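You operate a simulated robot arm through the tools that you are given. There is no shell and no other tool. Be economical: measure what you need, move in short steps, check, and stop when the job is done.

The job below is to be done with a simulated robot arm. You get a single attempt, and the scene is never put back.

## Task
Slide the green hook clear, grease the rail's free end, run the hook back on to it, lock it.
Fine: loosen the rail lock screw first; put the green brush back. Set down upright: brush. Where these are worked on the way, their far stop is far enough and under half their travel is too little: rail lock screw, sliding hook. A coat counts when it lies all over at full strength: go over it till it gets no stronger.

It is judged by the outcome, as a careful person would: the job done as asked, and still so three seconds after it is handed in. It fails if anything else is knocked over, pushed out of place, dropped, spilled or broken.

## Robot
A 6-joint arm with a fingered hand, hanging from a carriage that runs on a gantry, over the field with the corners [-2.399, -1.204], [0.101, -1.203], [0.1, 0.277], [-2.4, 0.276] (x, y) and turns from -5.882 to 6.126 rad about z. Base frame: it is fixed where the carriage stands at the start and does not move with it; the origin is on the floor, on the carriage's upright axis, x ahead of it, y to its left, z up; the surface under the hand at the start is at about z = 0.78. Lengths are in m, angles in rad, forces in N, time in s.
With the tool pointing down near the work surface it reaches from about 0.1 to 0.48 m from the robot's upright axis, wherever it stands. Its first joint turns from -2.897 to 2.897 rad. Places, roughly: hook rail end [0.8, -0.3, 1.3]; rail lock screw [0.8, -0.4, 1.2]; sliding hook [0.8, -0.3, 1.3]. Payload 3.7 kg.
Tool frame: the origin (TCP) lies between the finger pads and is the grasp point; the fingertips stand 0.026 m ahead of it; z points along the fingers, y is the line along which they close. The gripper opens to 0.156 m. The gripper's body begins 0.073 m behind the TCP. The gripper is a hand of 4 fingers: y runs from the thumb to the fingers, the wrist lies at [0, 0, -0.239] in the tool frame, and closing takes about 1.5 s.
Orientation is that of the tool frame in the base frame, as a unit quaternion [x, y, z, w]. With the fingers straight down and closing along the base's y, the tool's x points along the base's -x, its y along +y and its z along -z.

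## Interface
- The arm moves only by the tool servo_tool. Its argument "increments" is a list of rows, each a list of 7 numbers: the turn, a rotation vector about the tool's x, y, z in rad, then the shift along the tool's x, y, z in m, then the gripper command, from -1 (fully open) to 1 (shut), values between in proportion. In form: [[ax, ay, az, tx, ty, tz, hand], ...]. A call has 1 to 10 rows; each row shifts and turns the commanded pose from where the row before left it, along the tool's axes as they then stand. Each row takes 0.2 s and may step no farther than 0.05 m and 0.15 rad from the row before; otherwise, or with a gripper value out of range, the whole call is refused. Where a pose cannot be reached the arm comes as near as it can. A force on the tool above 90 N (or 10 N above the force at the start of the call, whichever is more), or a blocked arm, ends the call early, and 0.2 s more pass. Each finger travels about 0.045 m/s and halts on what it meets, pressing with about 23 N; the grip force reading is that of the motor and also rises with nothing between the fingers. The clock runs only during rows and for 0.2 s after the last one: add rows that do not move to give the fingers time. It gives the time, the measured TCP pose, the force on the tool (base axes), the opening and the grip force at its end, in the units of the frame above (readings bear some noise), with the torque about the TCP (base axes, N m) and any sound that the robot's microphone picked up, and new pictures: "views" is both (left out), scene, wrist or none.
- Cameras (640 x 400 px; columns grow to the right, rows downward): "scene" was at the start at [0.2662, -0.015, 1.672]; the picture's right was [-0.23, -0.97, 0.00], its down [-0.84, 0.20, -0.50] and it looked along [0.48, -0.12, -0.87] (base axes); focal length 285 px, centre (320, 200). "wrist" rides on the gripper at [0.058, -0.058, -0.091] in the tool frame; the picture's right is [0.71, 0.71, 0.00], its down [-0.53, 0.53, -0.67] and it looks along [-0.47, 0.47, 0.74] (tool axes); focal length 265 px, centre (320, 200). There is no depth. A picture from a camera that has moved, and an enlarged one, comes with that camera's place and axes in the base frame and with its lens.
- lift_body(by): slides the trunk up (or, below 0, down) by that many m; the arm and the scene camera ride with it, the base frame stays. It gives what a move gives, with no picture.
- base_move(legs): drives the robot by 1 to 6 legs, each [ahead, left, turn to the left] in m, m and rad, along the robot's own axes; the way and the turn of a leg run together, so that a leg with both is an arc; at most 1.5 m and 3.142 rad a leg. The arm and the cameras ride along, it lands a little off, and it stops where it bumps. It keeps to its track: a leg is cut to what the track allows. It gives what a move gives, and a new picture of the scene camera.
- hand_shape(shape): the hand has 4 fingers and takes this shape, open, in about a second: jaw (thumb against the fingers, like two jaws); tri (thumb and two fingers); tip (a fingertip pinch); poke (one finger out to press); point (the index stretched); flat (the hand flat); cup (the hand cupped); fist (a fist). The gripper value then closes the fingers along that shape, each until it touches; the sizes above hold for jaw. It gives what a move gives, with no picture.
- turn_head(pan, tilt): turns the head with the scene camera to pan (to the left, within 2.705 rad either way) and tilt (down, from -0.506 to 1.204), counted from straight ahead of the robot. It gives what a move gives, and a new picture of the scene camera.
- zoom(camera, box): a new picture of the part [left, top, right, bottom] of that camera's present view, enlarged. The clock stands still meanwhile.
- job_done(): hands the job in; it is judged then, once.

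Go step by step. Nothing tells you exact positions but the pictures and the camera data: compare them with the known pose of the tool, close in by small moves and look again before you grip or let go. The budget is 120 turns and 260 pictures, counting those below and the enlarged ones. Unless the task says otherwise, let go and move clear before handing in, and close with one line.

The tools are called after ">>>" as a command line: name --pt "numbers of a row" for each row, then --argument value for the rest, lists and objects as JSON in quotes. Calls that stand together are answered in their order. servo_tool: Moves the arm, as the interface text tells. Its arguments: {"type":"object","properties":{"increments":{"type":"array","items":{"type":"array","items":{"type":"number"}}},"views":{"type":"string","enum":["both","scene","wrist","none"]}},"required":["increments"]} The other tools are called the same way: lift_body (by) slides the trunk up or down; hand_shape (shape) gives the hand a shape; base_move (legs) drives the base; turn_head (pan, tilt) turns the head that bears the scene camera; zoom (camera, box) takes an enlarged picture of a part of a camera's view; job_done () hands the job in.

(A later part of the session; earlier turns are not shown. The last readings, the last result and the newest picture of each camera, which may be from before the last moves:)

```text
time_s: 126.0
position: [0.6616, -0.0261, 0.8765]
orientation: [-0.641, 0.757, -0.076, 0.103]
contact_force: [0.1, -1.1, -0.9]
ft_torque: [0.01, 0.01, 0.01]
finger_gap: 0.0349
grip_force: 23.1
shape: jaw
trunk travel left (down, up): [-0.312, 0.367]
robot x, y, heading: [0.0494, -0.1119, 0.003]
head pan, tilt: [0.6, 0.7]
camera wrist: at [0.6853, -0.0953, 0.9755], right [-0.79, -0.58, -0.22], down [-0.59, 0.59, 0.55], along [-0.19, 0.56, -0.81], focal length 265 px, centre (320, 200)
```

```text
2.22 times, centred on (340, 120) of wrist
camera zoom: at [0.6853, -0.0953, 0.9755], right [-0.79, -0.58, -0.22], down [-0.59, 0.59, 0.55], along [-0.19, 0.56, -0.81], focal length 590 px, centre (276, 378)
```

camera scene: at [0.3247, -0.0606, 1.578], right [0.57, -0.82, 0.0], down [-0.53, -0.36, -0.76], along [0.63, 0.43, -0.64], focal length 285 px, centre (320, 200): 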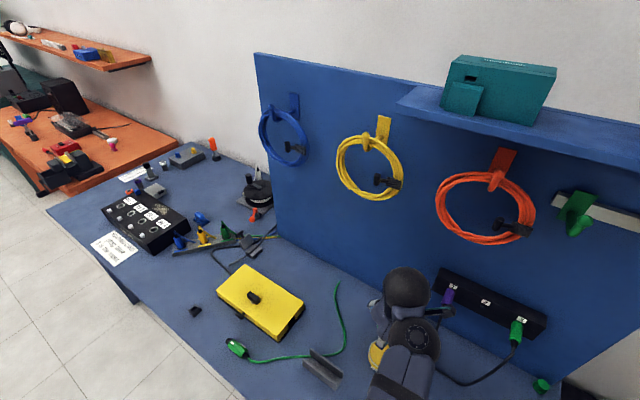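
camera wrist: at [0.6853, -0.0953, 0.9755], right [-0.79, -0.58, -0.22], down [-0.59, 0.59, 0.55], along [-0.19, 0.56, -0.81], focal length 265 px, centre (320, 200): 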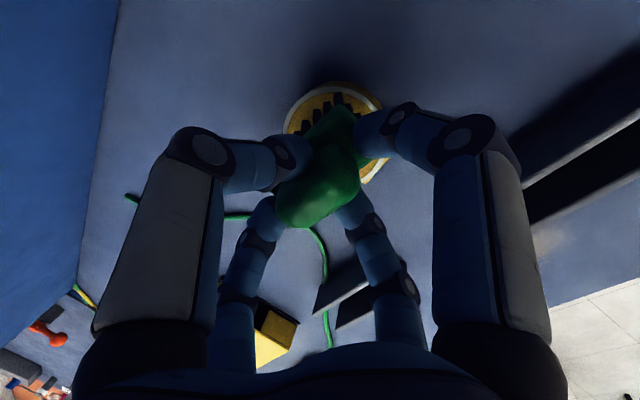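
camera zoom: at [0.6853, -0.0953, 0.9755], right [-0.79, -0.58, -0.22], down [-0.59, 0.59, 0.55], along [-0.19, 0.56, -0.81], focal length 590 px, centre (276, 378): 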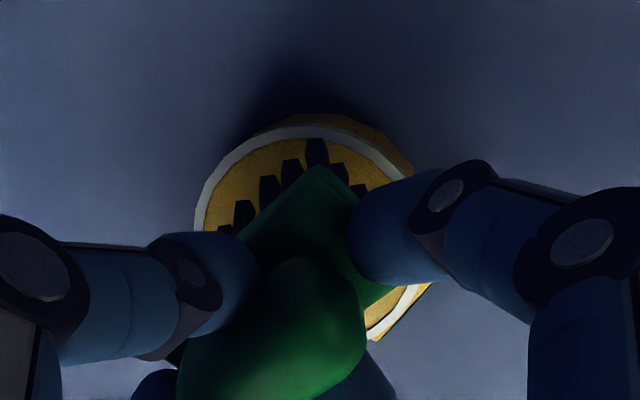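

>>> lift_body --by -0.014

>>> lift_body --by -0.006

>>> servo_tool --pt "0 0 0 0 0 0 0.95" --views "wrist"

>>> zoom --camera "wrist" --box '[220, 30, 460, 210]'

```text
time_s: 126.6
position: [0.6628, -0.025, 0.8645]
orientation: [-0.641, 0.756, -0.078, 0.104]
contact_force: [-0.2, -0.4, 10.9]
ft_torque: [-0.35, 0.05, 0.01]
finger_gap: 0.0348
grip_force: 22.8
shape: jaw
trunk travel left (down, up): [-0.298, 0.381]
robot x, y, heading: [0.0505, -0.1113, -0.0]
head pan, tilt: [0.6, 0.7]
```

```text
time_s: 127.2
position: [0.6668, -0.026, 0.8615]
orientation: [-0.641, 0.756, -0.079, 0.107]
contact_force: [2.8, -1.0, 27.2]
ft_torque: [-0.55, 0.12, 0.03]
finger_gap: 0.0354
grip_force: 23.3
shape: jaw
trunk travel left (down, up): [-0.292, 0.387]
robot x, y, heading: [0.0515, -0.1072, 0.006]
head pan, tilt: [0.6, 0.7]
```

```text
time_s: 127.6
position: [0.6678, -0.0261, 0.8612]
orientation: [-0.641, 0.756, -0.077, 0.107]
contact_force: [0.9, -1.1, 30.9]
ft_torque: [-0.5, 0.06, 0.07]
finger_gap: 0.0354
grip_force: 23.2
shape: jaw
trunk travel left (down, up): [-0.292, 0.387]
robot x, y, heading: [0.0533, -0.1139, 0.004]
head pan, tilt: [0.6, 0.7]
camera wrist: at [0.6894, -0.0951, 0.9595], right [-0.78, -0.58, -0.22], down [-0.59, 0.59, 0.54], along [-0.18, 0.56, -0.81], focal length 265 px, centre (320, 200)
```

wrist: 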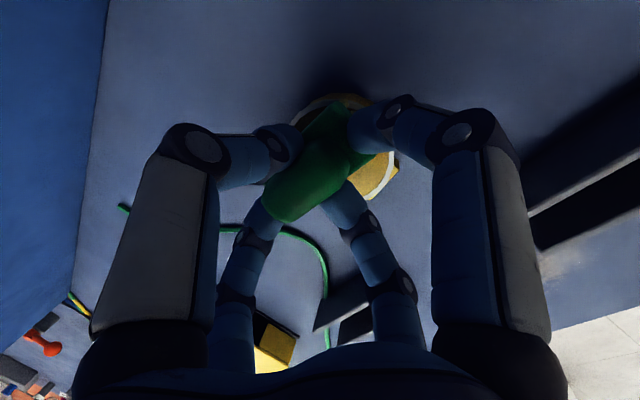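

```text
2.22 times, centred on (340, 120) of wrist
camera zoom: at [0.6894, -0.0951, 0.9595], right [-0.78, -0.58, -0.22], down [-0.59, 0.59, 0.54], along [-0.18, 0.56, -0.81], focal length 590 px, centre (276, 378)
```

zoom: 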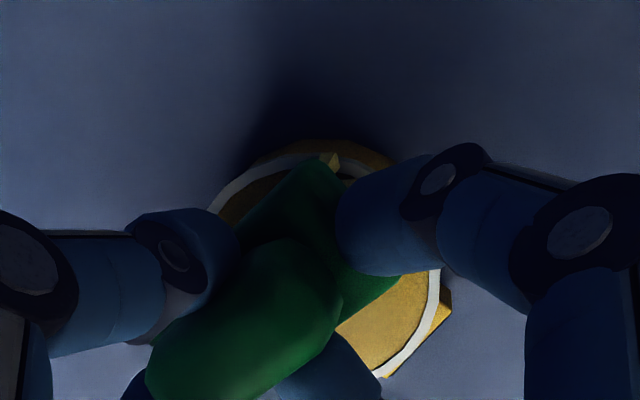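

>>> lift_body --by 0.1

>>> servo_tool --pt "0 0 0 0 0 0 0.95" --views "wrist"

>>> zoom --camera "wrist" --box '[220, 30, 460, 210]'

```text
time_s: 128.9
position: [0.6614, -0.0267, 0.9568]
orientation: [-0.64, 0.758, -0.075, 0.104]
contact_force: [0.1, 0.2, -1.5]
ft_torque: [0.0, 0.04, -0.02]
finger_gap: 0.0344
grip_force: 22.5
shape: jaw
trunk travel left (down, up): [-0.392, 0.287]
robot x, y, heading: [0.0544, -0.1089, 0.005]
head pan, tilt: [0.6, 0.7]
```

```text
time_s: 129.3
position: [0.6612, -0.027, 0.9567]
orientation: [-0.641, 0.757, -0.076, 0.103]
contact_force: [0.7, 0.1, -0.9]
ft_torque: [0.01, -0.02, -0.03]
finger_gap: 0.034
grip_force: 23.0
shape: jaw
trunk travel left (down, up): [-0.392, 0.287]
robot x, y, heading: [0.0542, -0.1097, 0.001]
head pan, tilt: [0.6, 0.7]
camera wrist: at [0.6853, -0.0953, 1.0554], right [-0.79, -0.58, -0.22], down [-0.59, 0.59, 0.55], along [-0.19, 0.56, -0.81], focal length 265 px, centre (320, 200)
```

wrist: 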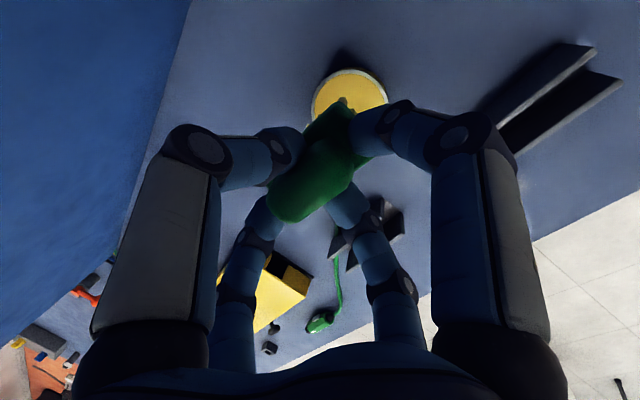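

```text
2.22 times, centred on (340, 120) of wrist
camera zoom: at [0.6853, -0.0953, 1.0554], right [-0.79, -0.58, -0.22], down [-0.59, 0.59, 0.55], along [-0.19, 0.56, -0.81], focal length 590 px, centre (276, 378)
```

zoom: 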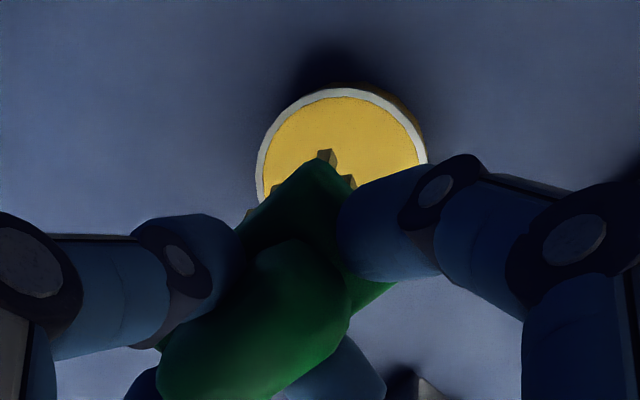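

>>> base_move --legs '[[-0.3, 0, 0], [0, -0.22, 0]]'

>>> servo_tool --pt "0 0 0.15 0 0 0 0.95" --pt "0 0 0.15 0 0 0 0.95" --pt "0 0 0.15 0 0 0 0.95" --pt "0 0 0.15 0 0 0 0.95" --pt "0 0 0.15 0 0 0 0.95" --pt "0 0 0.15 0 0 0 0.95" --pt "0 0 0.15 0 0 0 0.95" --pt "0 0 0.15 0 0 0 0.95" --pt "0 0 0.15 0 0 0 0.95" --pt "0 0 0.15 0 0 0 0.95" --views "none"

>>> servo_tool --pt "0 0 0.15 0 0 0 0.95" --pt "0 0 0.15 0 0 0 0.95" --pt "0 0 0.15 0 0 0 0.95" --pt "0 0 0.15 0 0 0 0.95" --pt "0 0 0.15 0 0 0 0.95" --pt "0 0 0.15 0 0 0 0.95" --pt "0 0 0.15 0 0 0 0.95" --pt "0 0 0.15 0 0 0 0.95" --pt "0 0 0.15 0 0 0 0.95" --pt "0 0 0.15 0 0 0 0.95" --views "wrist"

```text
time_s: 132.7
position: [0.3637, -0.2494, 0.957]
orientation: [-0.64, 0.758, -0.075, 0.103]
contact_force: [-0.6, 0.3, -0.8]
ft_torque: [0.01, -0.02, -0.01]
finger_gap: 0.0335
grip_force: 22.5
shape: jaw
trunk travel left (down, up): [-0.392, 0.287]
robot x, y, heading: [-0.2459, -0.331, 0.001]
head pan, tilt: [0.6, 0.7]
camera scene: at [0.0265, -0.2818, 1.578], right [0.56, -0.83, 0.0], down [-0.53, -0.36, -0.76], along [0.63, 0.43, -0.64], focal length 285 px, centre (320, 200)
```

scene: 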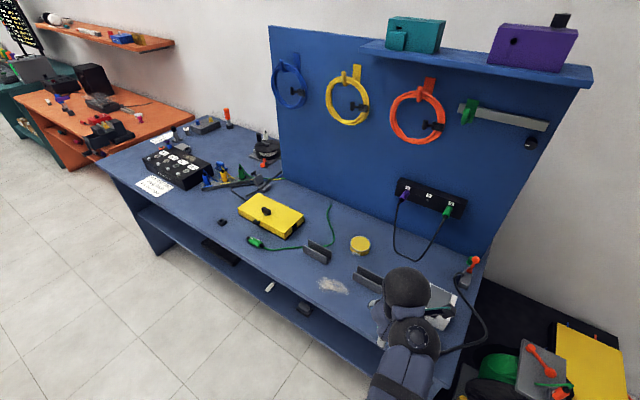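

```text
time_s: 134.8
position: [0.3637, -0.2478, 0.9567]
orientation: [0.05, 0.99, 0.015, 0.128]
contact_force: [0.5, -0.4, -1.5]
ft_torque: [0.01, 0.04, -0.01]
finger_gap: 0.0338
grip_force: 23.1
shape: jaw
trunk travel left (down, up): [-0.392, 0.287]
robot x, y, heading: [-0.2444, -0.3312, -0.001]
head pan, tilt: [0.6, 0.7]
```

```text
time_s: 137.1
position: [0.3641, -0.2487, 0.9568]
orientation: [0.712, 0.691, 0.098, 0.083]
contact_force: [0.3, 0.3, -0.3]
ft_torque: [-0.02, 0.04, -0.02]
finger_gap: 0.0335
grip_force: 23.1
shape: jaw
trunk travel left (down, up): [-0.392, 0.287]
robot x, y, heading: [-0.2449, -0.3259, -0.002]
head pan, tilt: [0.6, 0.7]
camera wrist: at [0.2866, -0.1913, 1.0311], right [0.7, 0.68, 0.2], down [0.33, -0.55, 0.77], along [0.63, -0.47, -0.61], focal length 265 px, centre (320, 200)
```

wrist: 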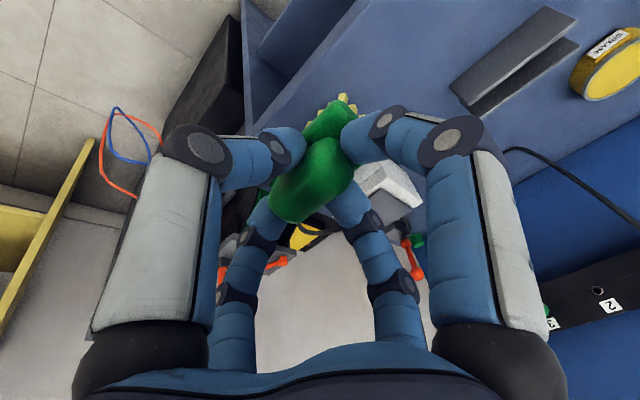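

>>> servo_tool --pt "-0.15 0 0 0 0 0 0.95" --pt "-0.15 0 0 0 0 0 0.95" --pt "-0.15 0 0 0 0 0 0.95" --pt "-0.15 0 0 0 0 0 0.95" --pt "-0.15 0 0 0 0 0 0.95" --pt "-0.15 0 0 0 0 0 0.95" --pt "-0.03 0 0 0 0 0 0.95" --views "none"

```text
time_s: 138.7
position: [0.3494, -0.2466, 0.959]
orientation: [0.615, 0.59, 0.384, 0.356]
contact_force: [-0.1, -0.7, -0.3]
ft_torque: [-0.05, 0.01, -0.04]
finger_gap: 0.0332
grip_force: 22.6
shape: jaw
out of reach, approached as far as the arm can: row 1, 2, 3
trunk travel left (down, up): [-0.392, 0.287]
robot x, y, heading: [-0.2426, -0.3288, -0.005]
head pan, tilt: [0.6, 0.7]
```

>>> servo_tool --pt "0 0 0 0 0.04 -0.0204 0.95" --pt "0 0 0 0 0.04 -0.0204 0.95" --pt "0 0 0 0 0.04 -0.0204 0.95" --pt "0 0 0 0 0.04 -0.0204 0.95" --pt "0 0 0 0 0.04 -0.0204 0.95" --pt "0 0 0 0 0.04 -0.0204 0.95" --pt "0 0 0 0 0.04 -0.0204 0.95" --pt "0 0 0 0 0.04 -0.0204 0.95" --views "none"

>>> base_move --legs '[[0.2, -0.03, 0]]'

>>> turn_head --pan 0.2 --tilt 0.4

```text
time_s: 140.4
position: [0.4248, -0.2643, 1.2743]
orientation: [0.615, 0.591, 0.383, 0.354]
contact_force: [-0.3, 0.0, -0.4]
ft_torque: [0.01, 0.0, 0.01]
finger_gap: 0.0335
grip_force: 23.6
shape: jaw
out of reach, approached as far as the arm can: row 5, 6, 7, 8
trunk travel left (down, up): [-0.392, 0.287]
robot x, y, heading: [-0.2471, -0.3298, -0.001]
head pan, tilt: [0.6, 0.7]
```

```text
time_s: 142.1
position: [0.6244, -0.2945, 1.2757]
orientation: [0.615, 0.59, 0.384, 0.356]
contact_force: [-0.8, 0.1, -0.8]
ft_torque: [0.0, 0.03, -0.01]
finger_gap: 0.0335
grip_force: 23.0
shape: jaw
trunk travel left (down, up): [-0.392, 0.287]
robot x, y, heading: [-0.045, -0.3564, -0.004]
head pan, tilt: [0.6, 0.7]
camera scene: at [0.2271, -0.3123, 1.578], right [0.56, -0.83, 0.0], down [-0.53, -0.36, -0.76], along [0.63, 0.43, -0.64], focal length 285 px, centre (320, 200)
```

scene: 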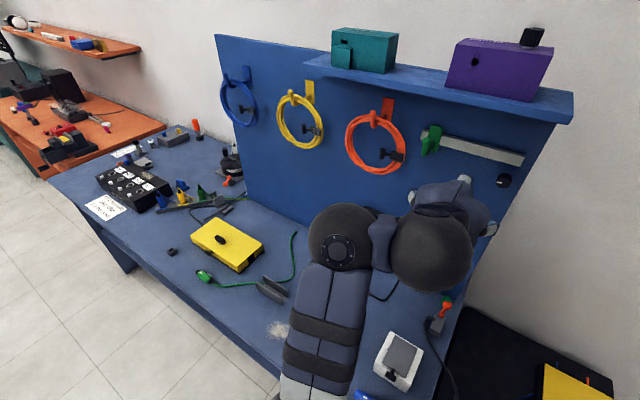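

```text
time_s: 142.9
position: [0.6248, -0.2958, 1.276]
orientation: [0.615, 0.59, 0.384, 0.355]
contact_force: [0.0, 0.1, -0.3]
ft_torque: [-0.02, 0.03, 0.04]
finger_gap: 0.0331
grip_force: 23.7
shape: jaw
trunk travel left (down, up): [-0.392, 0.287]
robot x, y, heading: [-0.0466, -0.3579, -0.003]
head pan, tilt: [0.201, 0.4]
camera scene: at [0.2478, -0.3418, 1.6048], right [0.2, -0.98, 0.0], down [-0.38, -0.08, -0.92], along [0.9, 0.18, -0.39], focal length 285 px, centre (320, 200)
```

scene: 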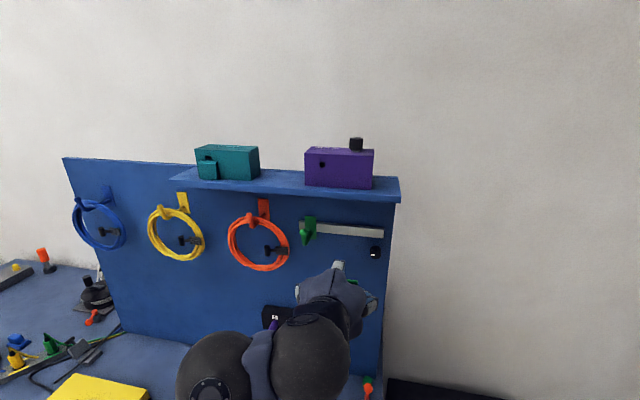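

>>> servo_tool --pt "0 0 0 0 0 0 0.95" --views "wrist"

>>> zoom --camera "wrist" --box '[220, 30, 460, 210]'

>>> zoom --camera "scene" --box '[290, 200, 410, 275]'

```text
time_s: 143.3
position: [0.6243, -0.2946, 1.2754]
orientation: [0.615, 0.59, 0.383, 0.355]
contact_force: [-0.4, -0.1, -0.8]
ft_torque: [-0.02, 0.02, 0.01]
finger_gap: 0.033
grip_force: 23.4
shape: jaw
trunk travel left (down, up): [-0.392, 0.287]
robot x, y, heading: [-0.0423, -0.3624, -0.007]
head pan, tilt: [0.201, 0.4]
camera wrist: at [0.5184, -0.2362, 1.2675], right [0.33, 0.67, 0.67], down [-0.36, -0.56, 0.74], along [0.87, -0.48, 0.06], focal length 265 px, centre (320, 200)
```

wrist: 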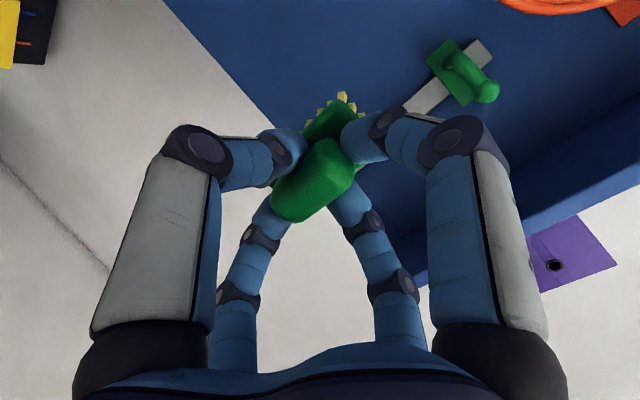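

```text
2.22 times, centred on (340, 120) of wrist
camera zoom: at [0.5184, -0.2362, 1.2675], right [0.33, 0.67, 0.67], down [-0.36, -0.56, 0.74], along [0.87, -0.48, 0.06], focal length 590 px, centre (276, 378)
```

zoom: 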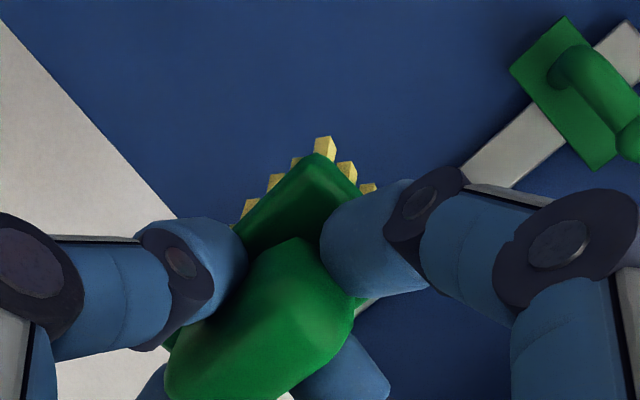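

```text
5.33 times, centred on (350, 238) of scene
camera zoom: at [0.2478, -0.3419, 1.6048], right [0.2, -0.98, 0.0], down [-0.38, -0.08, -0.92], along [0.9, 0.18, -0.39], focal length 1518 px, centre (160, 0)
```

zoom: 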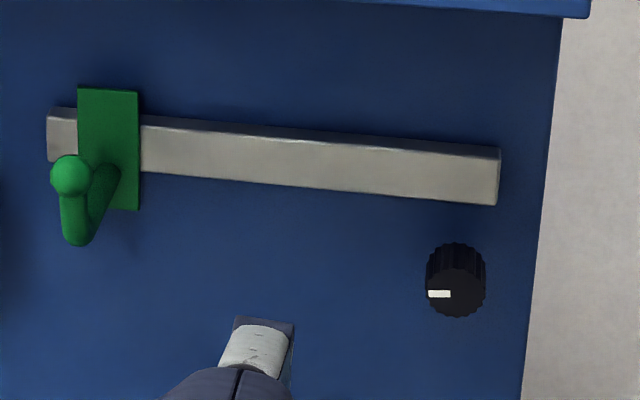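

>>> base_move --legs '[[0.1, -0.04, 0]]'

>>> lift_body --by 0.017

>>> servo_tool --pt "0 0 0 0 0 0 0.95" --views "wrist"

>>> zoom --camera "wrist" --box '[220, 30, 460, 210]'

```text
time_s: 144.5
position: [0.7232, -0.3354, 1.2751]
orientation: [0.615, 0.59, 0.384, 0.355]
contact_force: [-0.4, 0.7, -0.9]
ft_torque: [0.01, 0.04, 0.0]
finger_gap: 0.033
grip_force: 23.2
shape: jaw
trunk travel left (down, up): [-0.392, 0.287]
robot x, y, heading: [0.0518, -0.4012, -0.003]
head pan, tilt: [0.201, 0.4]
camera scene: at [0.3466, -0.3822, 1.6048], right [0.2, -0.98, 0.0], down [-0.38, -0.08, -0.92], along [0.9, 0.18, -0.39], focal length 285 px, centre (320, 200)
```

scene: 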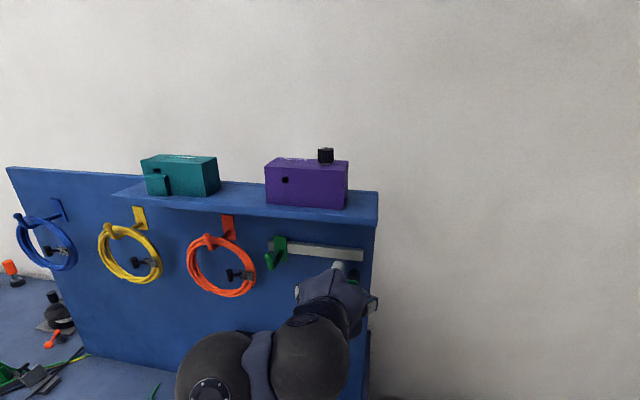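

```text
time_s: 145.2
position: [0.724, -0.3349, 1.2932]
orientation: [0.615, 0.59, 0.384, 0.355]
contact_force: [-0.2, -0.3, -0.6]
ft_torque: [0.01, 0.04, 0.03]
finger_gap: 0.0332
grip_force: 22.8
shape: jaw
trunk travel left (down, up): [-0.409, 0.27]
robot x, y, heading: [0.0536, -0.4011, -0.004]
head pan, tilt: [0.201, 0.4]
```

```text
time_s: 145.6
position: [0.7242, -0.336, 1.2915]
orientation: [0.615, 0.59, 0.384, 0.355]
contact_force: [1.2, -0.5, -0.8]
ft_torque: [0.02, 0.01, 0.02]
finger_gap: 0.0329
grip_force: 22.9
shape: jaw
trunk travel left (down, up): [-0.409, 0.27]
robot x, y, heading: [0.0536, -0.4026, -0.002]
head pan, tilt: [0.201, 0.4]
camera wrist: at [0.6172, -0.2765, 1.2844], right [0.33, 0.67, 0.67], down [-0.36, -0.56, 0.74], along [0.87, -0.48, 0.06], focal length 265 px, centre (320, 200)
```

wrist: 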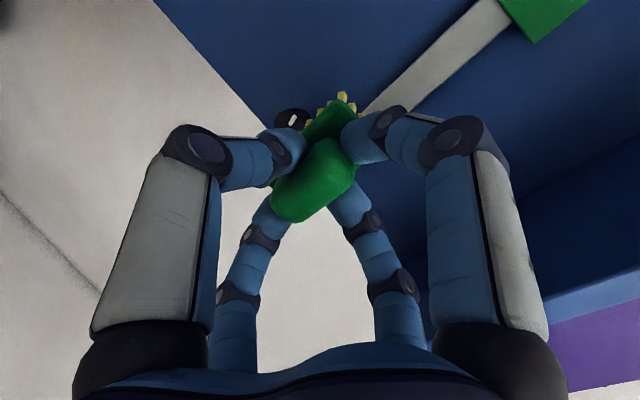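

```text
2.22 times, centred on (340, 120) of wrist
camera zoom: at [0.6172, -0.2765, 1.2844], right [0.33, 0.67, 0.67], down [-0.36, -0.56, 0.74], along [0.87, -0.48, 0.06], focal length 590 px, centre (276, 378)
```

zoom: 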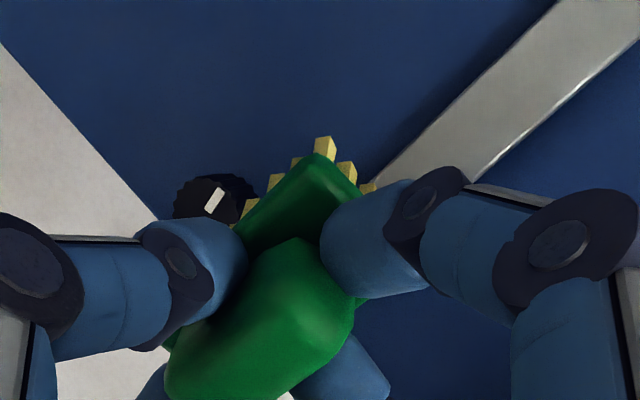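

>>> servo_tool --pt "0 0 0 0 0.007 0.0134 0.95" --pt "0 0 0 0 0.007 0.0134 0.95" --pt "0 0 0 0 0.0036 0.007 0.95" --pt "0 0 0 0 0 0 0.95" --views "wrist"

>>> zoom --camera "wrist" --box '[220, 30, 460, 210]'

```text
time_s: 146.6
position: [0.7599, -0.3335, 1.2947]
orientation: [0.614, 0.59, 0.385, 0.356]
contact_force: [-26.0, 6.6, 16.4]
ft_torque: [-0.08, 0.35, -0.35]
finger_gap: 0.0353
grip_force: 22.9
shape: jaw
trunk travel left (down, up): [-0.409, 0.27]
robot x, y, heading: [0.052, -0.4, -0.003]
head pan, tilt: [0.201, 0.4]
camera wrist: at [0.6536, -0.2748, 1.286], right [0.32, 0.67, 0.67], down [-0.36, -0.56, 0.74], along [0.87, -0.48, 0.06], focal length 265 px, centre (320, 200)
```

wrist: 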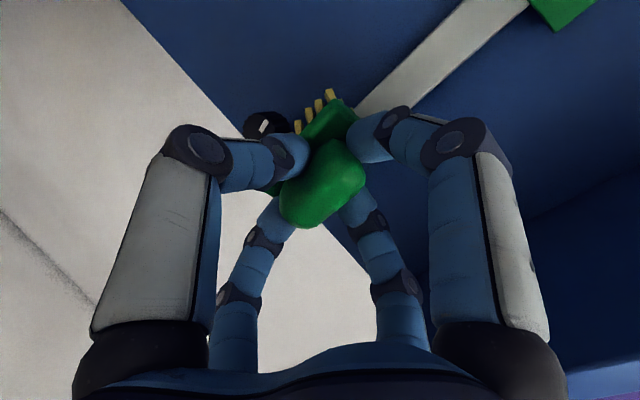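

```text
2.22 times, centred on (340, 120) of wrist
camera zoom: at [0.6536, -0.2748, 1.286], right [0.32, 0.67, 0.67], down [-0.36, -0.56, 0.74], along [0.87, -0.48, 0.06], focal length 590 px, centre (276, 378)
```

zoom: 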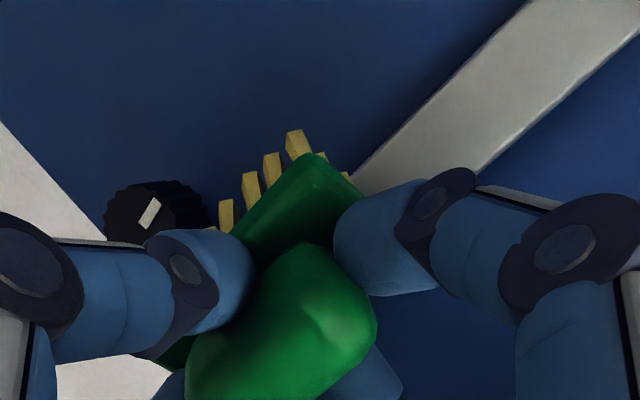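

>>> servo_tool --pt "0 0 0 0 -0.011 -0.018 0.95" --pt "-0.075 0 0 0 0 0 0.95" --pt "-0.075 0 0 0 -0.009 0.003 0.95" --pt "0 0 0 0 0 0 0.95" --views "none"

>>> base_move --legs '[[0.02, 0, 0]]'

>>> servo_tool --pt "0 0 0 0 0 0 0.95" --views "wrist"

>>> zoom --camera "wrist" --box '[220, 30, 460, 210]'

```text
time_s: 147.6
position: [0.7401, -0.3351, 1.2821]
orientation: [0.587, 0.56, 0.427, 0.4]
contact_force: [0.2, 0.7, -0.9]
ft_torque: [0.01, 0.06, 0.03]
finger_gap: 0.0341
grip_force: 22.8
shape: jaw
trunk travel left (down, up): [-0.409, 0.27]
robot x, y, heading: [0.0548, -0.4039, -0.003]
head pan, tilt: [0.201, 0.4]
```

```text
time_s: 148.3
position: [0.7549, -0.3318, 1.2815]
orientation: [0.586, 0.56, 0.428, 0.4]
contact_force: [-48.9, 9.3, 18.4]
ft_torque: [-0.1, 0.54, -0.65]
finger_gap: 0.0372
grip_force: 23.1
shape: jaw
trunk travel left (down, up): [-0.409, 0.27]
robot x, y, heading: [0.0721, -0.3969, -0.0]
head pan, tilt: [0.201, 0.4]
camera scene: at [0.3637, -0.3812, 1.621], right [0.2, -0.98, 0.0], down [-0.39, -0.08, -0.92], along [0.9, 0.18, -0.39], focal length 285 px, centre (320, 200)
```

scene: 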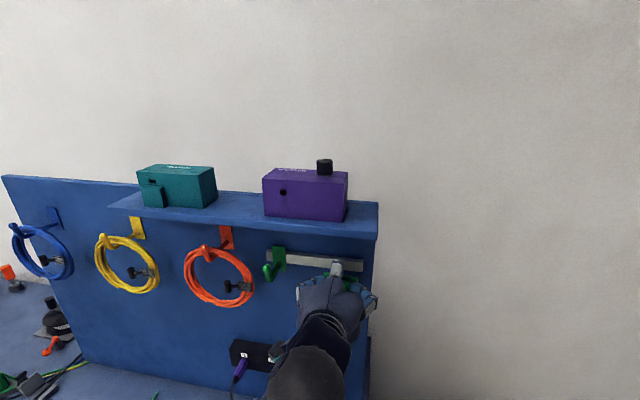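

```text
time_s: 148.7
position: [0.7562, -0.3322, 1.2828]
orientation: [0.585, 0.56, 0.429, 0.4]
contact_force: [-35.4, 3.0, 8.7]
ft_torque: [-0.11, 0.68, -0.68]
finger_gap: 0.037
grip_force: 23.6
shape: jaw
trunk travel left (down, up): [-0.409, 0.27]
robot x, y, heading: [0.0713, -0.403, -0.006]
head pan, tilt: [0.201, 0.4]
camera wrist: at [0.6514, -0.2726, 1.2592], right [0.22, 0.67, 0.71], down [-0.47, -0.56, 0.68], along [0.85, -0.49, 0.19], focal length 265 px, centre (320, 200)
```

wrist: 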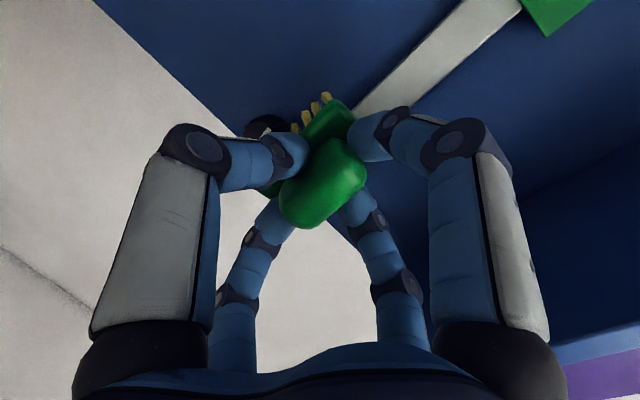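

```text
2.22 times, centred on (340, 120) of wrist
camera zoom: at [0.6514, -0.2726, 1.2592], right [0.22, 0.67, 0.71], down [-0.47, -0.56, 0.68], along [0.85, -0.49, 0.19], focal length 590 px, centre (276, 378)
```

zoom: 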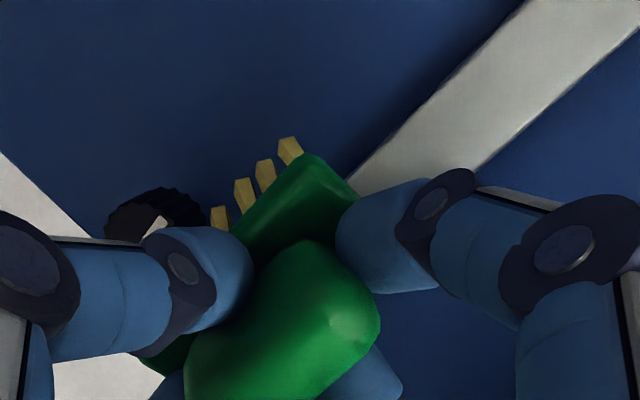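

>>> servo_tool --pt "0 0 0 0 -0.0018 -0.0057 0.95" --pt "0 0 0 -0.015 0 0 0.95" --pt "0 0 0 -0.012 0 0 0.95" --pt "0 0 0 0.02 0 0 0.95" --pt "0 0 0 0.02 0 0 0.95" --pt "0 0 0 0.015 0 0 0.95" --pt "0 0 0 0 0 0 0.95" --views "wrist"

>>> zoom --camera "wrist" --box '[220, 30, 460, 210]'

>>> zoom --camera "scene" --box '[250, 220, 390, 308]'

```text
time_s: 150.3
position: [0.7522, -0.3047, 1.2848]
orientation: [0.585, 0.561, 0.428, 0.401]
contact_force: [0.5, 0.4, -0.9]
ft_torque: [-0.01, 0.05, 0.03]
finger_gap: 0.0341
grip_force: 22.8
shape: jaw
trunk travel left (down, up): [-0.409, 0.27]
robot x, y, heading: [0.0773, -0.4, 0.004]
head pan, tilt: [0.201, 0.4]
camera wrist: at [0.6498, -0.2452, 1.2606], right [0.22, 0.67, 0.71], down [-0.47, -0.56, 0.68], along [0.85, -0.49, 0.19], focal length 265 px, centre (320, 200)
```

wrist: 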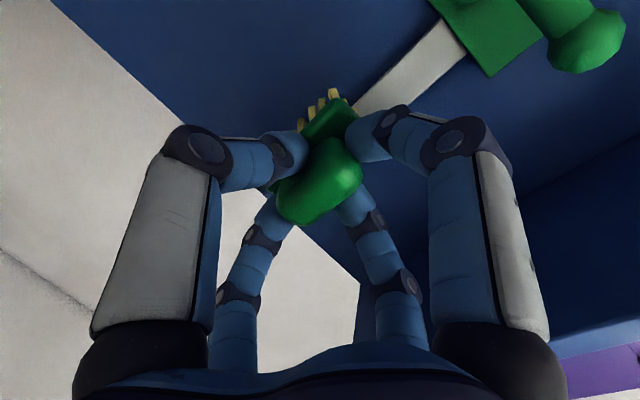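

```text
2.22 times, centred on (340, 120) of wrist
camera zoom: at [0.6498, -0.2452, 1.2606], right [0.22, 0.67, 0.71], down [-0.47, -0.56, 0.68], along [0.85, -0.49, 0.19], focal length 590 px, centre (276, 378)
```

zoom: 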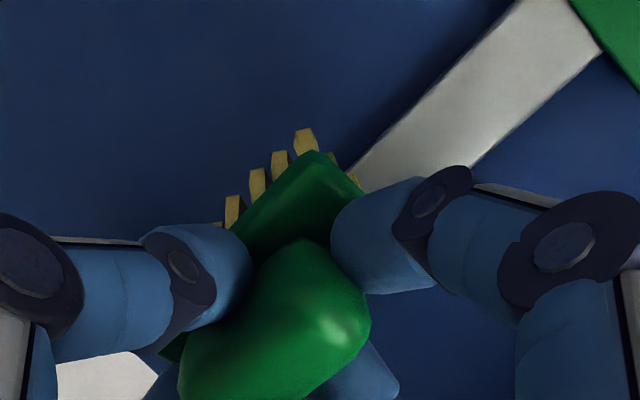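

```text
4.55 times, centred on (320, 264) of scene
camera zoom: at [0.3662, -0.3819, 1.6218], right [0.2, -0.98, 0.0], down [-0.38, -0.08, -0.92], along [0.9, 0.18, -0.39], focal length 1294 px, centre (320, -91)
```

zoom: 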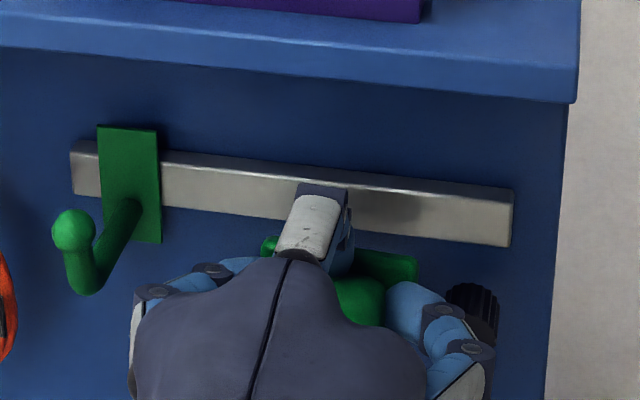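

>>> servo_tool --pt "0 0 0 -0.02 0.0143 -0.0046 0.95" --pt "0 0 0 -0.015 0 0 0.95" --pt "0 0 0 0 0.001 0.003 0.95" --pt "0 0 0 0 0.001 0.003 0.95" --pt "0 0 0 0 0 0 0.95" --views "none"

>>> zoom --camera "scene" --box '[250, 220, 390, 308]'

```text
time_s: 151.5
position: [0.7592, -0.3402, 1.2982]
orientation: [0.584, 0.559, 0.43, 0.401]
contact_force: [-0.3, -0.1, -0.9]
ft_torque: [-0.01, 0.02, -0.01]
finger_gap: 0.0343
grip_force: 22.8
shape: jaw
trunk travel left (down, up): [-0.409, 0.27]
robot x, y, heading: [0.072, -0.3979, -0.007]
head pan, tilt: [0.201, 0.4]
```

```text
4.55 times, centred on (320, 264) of scene
camera zoom: at [0.3661, -0.382, 1.6218], right [0.2, -0.98, 0.0], down [-0.38, -0.08, -0.92], along [0.9, 0.18, -0.39], focal length 1294 px, centre (320, -91)
```

zoom: 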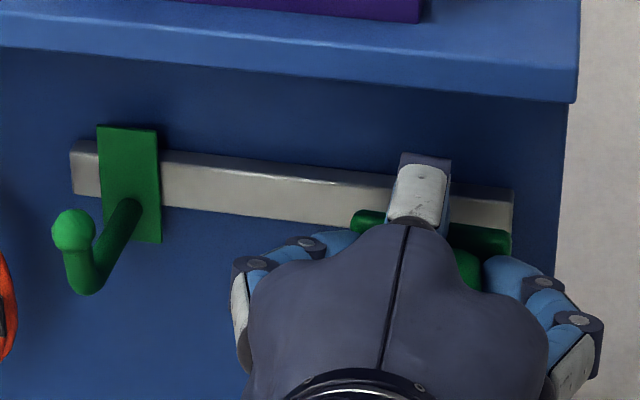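

>>> servo_tool --pt "0 0 0 0 0.0013 0.0038 0.95" --pt "0 0 0 0 0.0013 0.0038 0.95" --pt "0 0 0 0 0.0 0.0 0.95" --views "wrist"

>>> zoom --camera "wrist" --box '[220, 30, 460, 210]'

```text
time_s: 152.3
position: [0.7676, -0.3404, 1.2985]
orientation: [0.585, 0.56, 0.429, 0.401]
contact_force: [0.0, 0.0, -1.0]
ft_torque: [0.01, 0.04, -0.02]
finger_gap: 0.0342
grip_force: 22.4
shape: jaw
trunk travel left (down, up): [-0.409, 0.27]
robot x, y, heading: [0.0711, -0.4017, 0.005]
head pan, tilt: [0.201, 0.4]
camera wrist: at [0.6637, -0.2817, 1.2747], right [0.22, 0.67, 0.71], down [-0.47, -0.56, 0.68], along [0.85, -0.49, 0.19], focal length 265 px, centre (320, 200)
```

wrist: 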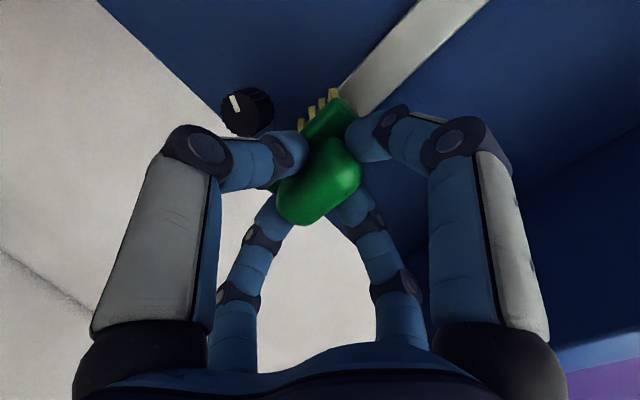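

```text
2.22 times, centred on (340, 120) of wrist
camera zoom: at [0.6637, -0.2817, 1.2747], right [0.22, 0.67, 0.71], down [-0.47, -0.56, 0.68], along [0.85, -0.49, 0.19], focal length 590 px, centre (276, 378)
```

zoom: 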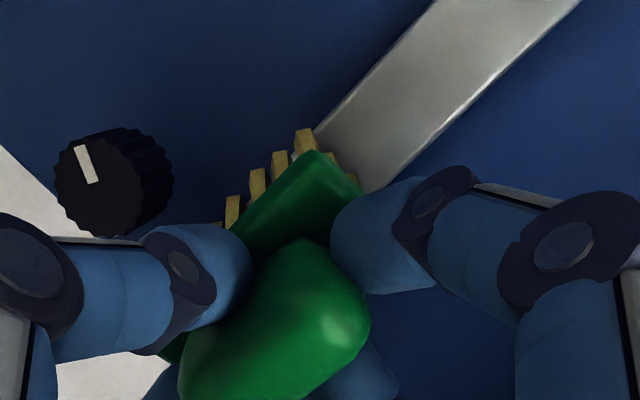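

>>> servo_tool --pt "0 0 0 0 0.0013 0.0038 0.95" --pt "0 0 0 0 0.001 0.003 0.95" --pt "0 0 0 0 0.0 0.0 0.95" --views "none"

```text
time_s: 153.1
position: [0.7698, -0.3417, 1.2965]
orientation: [0.586, 0.56, 0.429, 0.399]
contact_force: [-41.3, -2.5, 1.8]
ft_torque: [-0.04, 0.02, -0.07]
finger_gap: 0.0356
grip_force: 22.8
shape: jaw
trunk travel left (down, up): [-0.409, 0.27]
robot x, y, heading: [0.0709, -0.3992, -0.004]
head pan, tilt: [0.201, 0.4]
```

>>> servo_tool --pt "0 0 0 0 -0.0008 -0.0025 0.95" --pt "0 0 0 -0.015 0 0 0.95" --pt "0 0 0 0.015 0 0 0.95" --pt "0 0 0 0.015 0 0 0.95" --pt "0 0 0 0.015 0 0 0.95" --pt "0 0 0 0.015 0 0 0.95" --pt "0 0 0 0 0 0 0.95" --views "wrist"

>>> zoom --camera "scene" --box '[250, 220, 390, 308]'

```text
time_s: 154.7
position: [0.771, -0.2954, 1.3]
orientation: [0.585, 0.561, 0.428, 0.4]
contact_force: [-16.0, -2.8, 2.6]
ft_torque: [-0.02, -0.06, -0.25]
finger_gap: 0.0351
grip_force: 22.9
shape: jaw
trunk travel left (down, up): [-0.409, 0.27]
robot x, y, heading: [0.0762, -0.3993, 0.002]
head pan, tilt: [0.201, 0.4]
camera wrist: at [0.6668, -0.2355, 1.2763], right [0.22, 0.67, 0.71], down [-0.47, -0.56, 0.68], along [0.85, -0.49, 0.19], focal length 265 px, centre (320, 200)
```

wrist: 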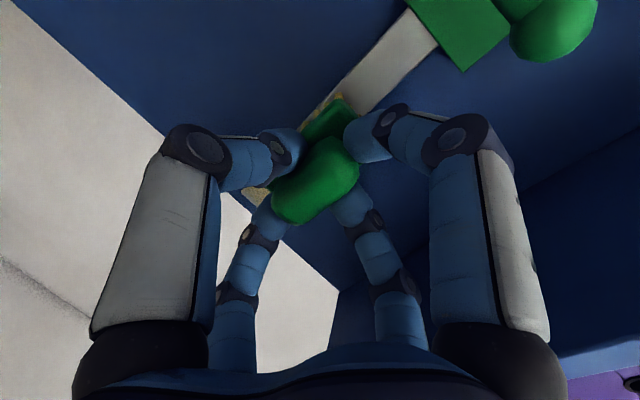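

```text
4.55 times, centred on (320, 264) of scene
camera zoom: at [0.3652, -0.3819, 1.6214], right [0.2, -0.98, 0.0], down [-0.38, -0.08, -0.92], along [0.9, 0.18, -0.39], focal length 1294 px, centre (320, -91)
```

zoom: 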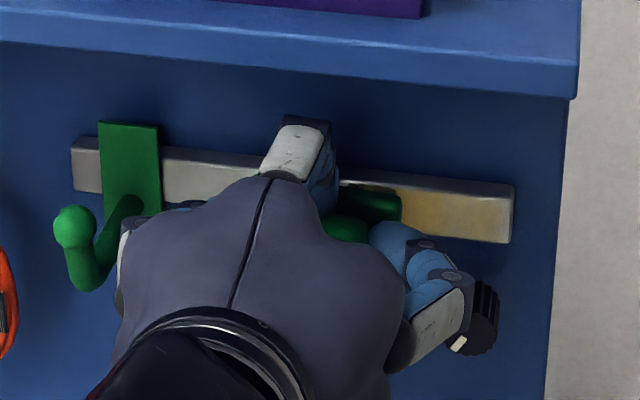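

>>> servo_tool --pt "0 0 0 -0.015 0 0 0.95" --pt "0 0 0 -0.016 0 0 0.95" --pt "0 0 0 -0.016 0 0 0.95" --pt "0 0 0 -0.016 0 0 0.95" --pt "0 0 0 -0.014 0 0 0.95" --pt "0 0 0 0.016 0 0 0.95" --pt "0 0 0 0.016 0 0 0.95" --pt "0 0 0 0.016 0 0 0.95" --pt "0 0 0 0.016 0 0 0.95" --pt "0 0 0 0.013 0 0 0.95" --views "none"

>>> zoom --camera "scene" --box '[250, 220, 390, 308]'

```text
time_s: 156.9
position: [0.7712, -0.2941, 1.3011]
orientation: [0.585, 0.561, 0.428, 0.4]
contact_force: [-14.8, -3.1, 2.4]
ft_torque: [-0.05, -0.02, -0.32]
finger_gap: 0.0351
grip_force: 23.0
shape: jaw
trunk travel left (down, up): [-0.409, 0.27]
robot x, y, heading: [0.0748, -0.3997, -0.003]
head pan, tilt: [0.201, 0.4]
```

```text
4.55 times, centred on (320, 264) of scene
camera zoom: at [0.3653, -0.3819, 1.6214], right [0.2, -0.98, 0.0], down [-0.38, -0.08, -0.92], along [0.9, 0.18, -0.39], focal length 1294 px, centre (320, -91)
```

zoom: 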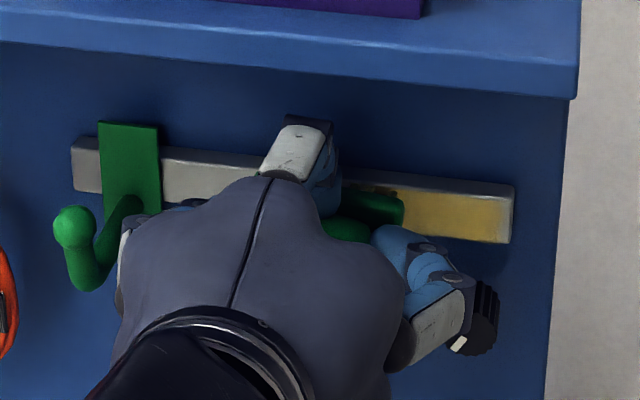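

>>> servo_tool --pt "0 0 0 -0.016 0.003 0 0.95" --pt "0 0 0 -0.016 0 0 0.95" --pt "0 0 0 -0.016 0 0 0.95" --pt "0 0 0 -0.016 0 0 0.95" --pt "0 0 0 -0.018 0 0 0.95" --pt "0 0 0 0.016 -0.006 0 0.95" --pt "0 0 0 0.016 0 0 0.95" --pt "0 0 0 0.016 0 0 0.95" --pt "0 0 0 0.016 0 0 0.95" --pt "0 0 0 0.018 0.003 0 0.95" --views "none"

>>> servo_tool --pt "0 0 0 -0.016 0 0 0.95" --pt "0 0 0 -0.016 0 0 0.95" --pt "0 0 0 -0.016 0 0 0.95" --pt "0 0 0 -0.016 0 0 0.95" --pt "0 0 0 -0.018 0 0 0.95" --pt "0 0 0 0.016 0 0 0.95" --pt "0 0 0 0.016 0 0 0.95" --pt "0 0 0 0.016 0 0 0.95" --pt "0 0 0 0.016 0 0 0.95" --pt "0 0 0 0.018 0 0 0.95" --views "none"

>>> zoom --camera "scene" --box '[250, 220, 390, 308]'

```text
time_s: 159.1
position: [0.7709, -0.2945, 1.3013]
orientation: [0.585, 0.56, 0.429, 0.4]
contact_force: [-14.2, -1.6, 2.3]
ft_torque: [-0.05, 0.04, -0.36]
finger_gap: 0.0349
grip_force: 22.3
shape: jaw
trunk travel left (down, up): [-0.409, 0.27]
robot x, y, heading: [0.0778, -0.4037, 0.001]
head pan, tilt: [0.201, 0.4]
```

```text
time_s: 161.3
position: [0.7708, -0.2945, 1.3006]
orientation: [0.584, 0.561, 0.428, 0.401]
contact_force: [-14.5, -1.4, 2.8]
ft_torque: [0.0, 0.0, -0.23]
finger_gap: 0.035
grip_force: 22.5
shape: jaw
trunk travel left (down, up): [-0.409, 0.27]
robot x, y, heading: [0.0719, -0.4001, -0.002]
head pan, tilt: [0.201, 0.4]
```

```text
4.55 times, centred on (320, 264) of scene
camera zoom: at [0.3653, -0.382, 1.6215], right [0.2, -0.98, 0.0], down [-0.38, -0.08, -0.92], along [0.9, 0.18, -0.39], focal length 1294 px, centre (320, -91)
```

zoom: 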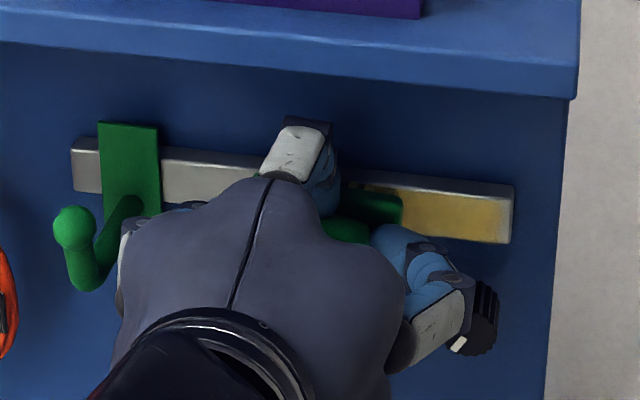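

>>> servo_tool --pt "0 0 0 0 0 -0.03 0.95" --pt "0 0 0 0.02 -0.02 -0.02 0.95" --pt "0 0 0 0.02 -0.03 0 0.95" --pt "0 0 0 0 0 0 0.95" --views "wrist"

>>> zoom --camera "scene" --box '[250, 220, 390, 308]'

```text
time_s: 162.3
position: [0.7087, -0.2545, 1.2701]
orientation: [0.585, 0.56, 0.428, 0.402]
contact_force: [0.3, 0.1, -1.4]
ft_torque: [0.01, 0.0, 0.03]
finger_gap: 0.0341
grip_force: 23.6
shape: jaw
trunk travel left (down, up): [-0.409, 0.27]
robot x, y, heading: [0.0715, -0.3994, -0.004]
head pan, tilt: [0.201, 0.4]
camera wrist: at [0.6052, -0.1946, 1.2467], right [0.22, 0.67, 0.71], down [-0.47, -0.56, 0.68], along [0.85, -0.49, 0.19], focal length 265 px, centre (320, 200)
```

wrist: 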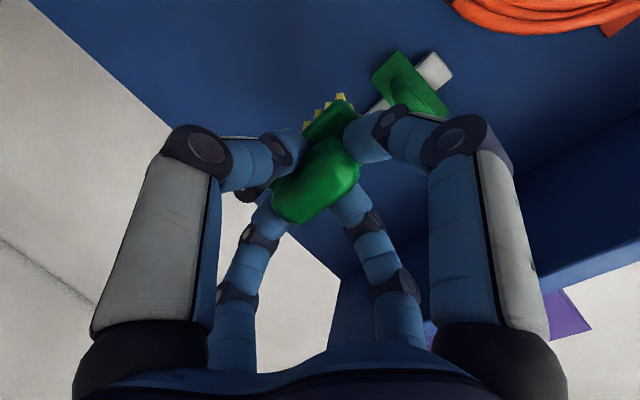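

```text
4.55 times, centred on (320, 264) of scene
camera zoom: at [0.366, -0.382, 1.6218], right [0.2, -0.98, 0.0], down [-0.38, -0.08, -0.92], along [0.9, 0.18, -0.39], focal length 1294 px, centre (320, -91)
```

zoom: 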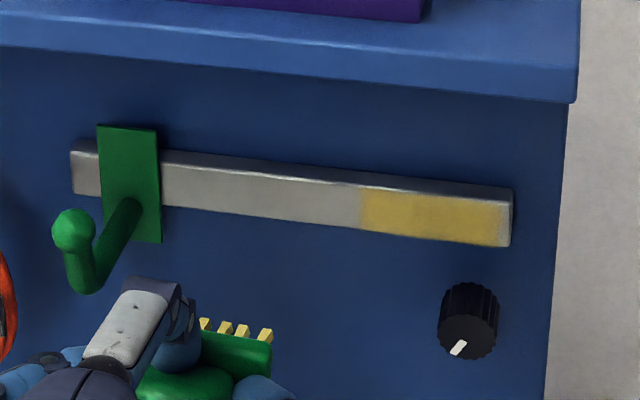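

>>> zoom --camera "scene" --box '[320, 252, 368, 282]'

```text
13.33 times, centred on (344, 267) of scene
camera zoom: at [0.366, -0.382, 1.6218], right [0.2, -0.98, 0.0], down [-0.38, -0.08, -0.92], along [0.9, 0.18, -0.39], focal length 3796 px, centre (0, -693)
```

zoom: 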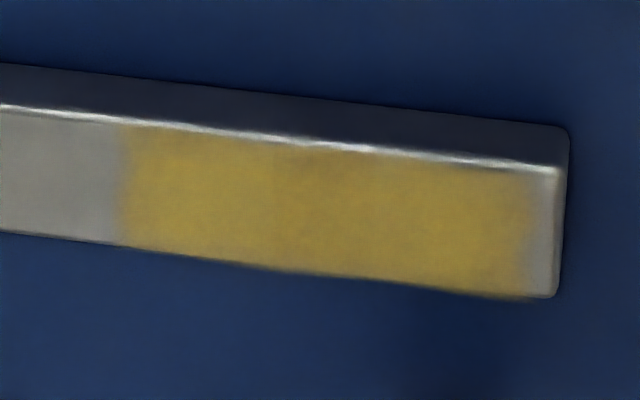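

>>> servo_tool --pt "0 0 0 -0.03 0.024 0 0.95" --pt "0 0 0 -0.03 0.024 0.01 0.95" --pt "0 0 0 -0.035 0 0.02 0.95" --pt "0 0 0 0 0 0.0195 0.95" --pt "0 0 0 -0.015 0 0 0.95" --pt "0 0 0 -0.015 0 0 0.95" --pt "0 0 0 -0.015 0 0 0.95" --pt "0 0 0 0.012 0 0 0.95" --pt "0 0 0 0.012 0 0 0.95" --pt "0 0 0 0.012 0 0 0.95" --views "none"

>>> servo_tool --pt "0 0 0 -0.012 0 0 0.95" --pt "0 0 0 -0.012 0 0 0.95" --pt "0 0 0 -0.012 0 0 0.95" --pt "0 0 0 0.012 0 0 0.95" --pt "0 0 0 0.012 0 0 0.95" --pt "0 0 0 0.016 0 0 0.95" --pt "0 0 0 0.016 0 0 0.95" --pt "0 0 0 0.016 0 0 0.95" --pt "0 0 0 0.016 0 0 0.95" --views "none"

>>> zoom --camera "scene" --box '[320, 252, 368, 282]'

```text
time_s: 164.5
position: [0.7689, -0.3604, 1.2956]
orientation: [0.585, 0.56, 0.428, 0.401]
contact_force: [-11.9, -2.2, 2.2]
ft_torque: [-0.06, -0.11, -0.3]
finger_gap: 0.0342
grip_force: 22.9
shape: jaw
trunk travel left (down, up): [-0.409, 0.27]
robot x, y, heading: [0.0749, -0.4023, 0.004]
head pan, tilt: [0.201, 0.4]
```

```text
time_s: 166.5
position: [0.77, -0.306, 1.2973]
orientation: [0.585, 0.56, 0.428, 0.4]
contact_force: [-14.6, -1.4, 2.4]
ft_torque: [0.03, -0.08, -0.14]
finger_gap: 0.0343
grip_force: 23.0
shape: jaw
trunk travel left (down, up): [-0.409, 0.27]
robot x, y, heading: [0.072, -0.3999, -0.005]
head pan, tilt: [0.201, 0.4]
```

```text
13.33 times, centred on (344, 267) of scene
camera zoom: at [0.3653, -0.382, 1.6215], right [0.2, -0.98, 0.0], down [-0.38, -0.08, -0.92], along [0.9, 0.18, -0.39], focal length 3796 px, centre (0, -693)
```

zoom: 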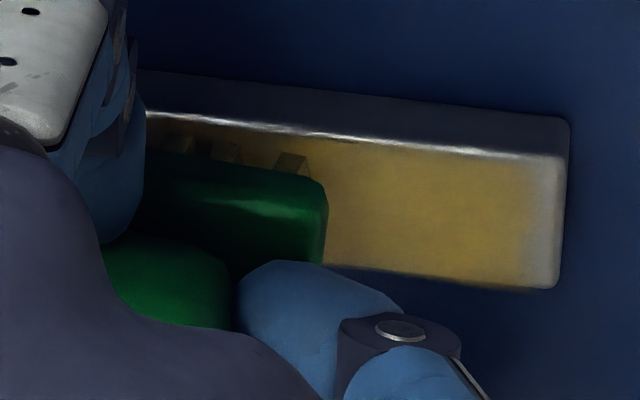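

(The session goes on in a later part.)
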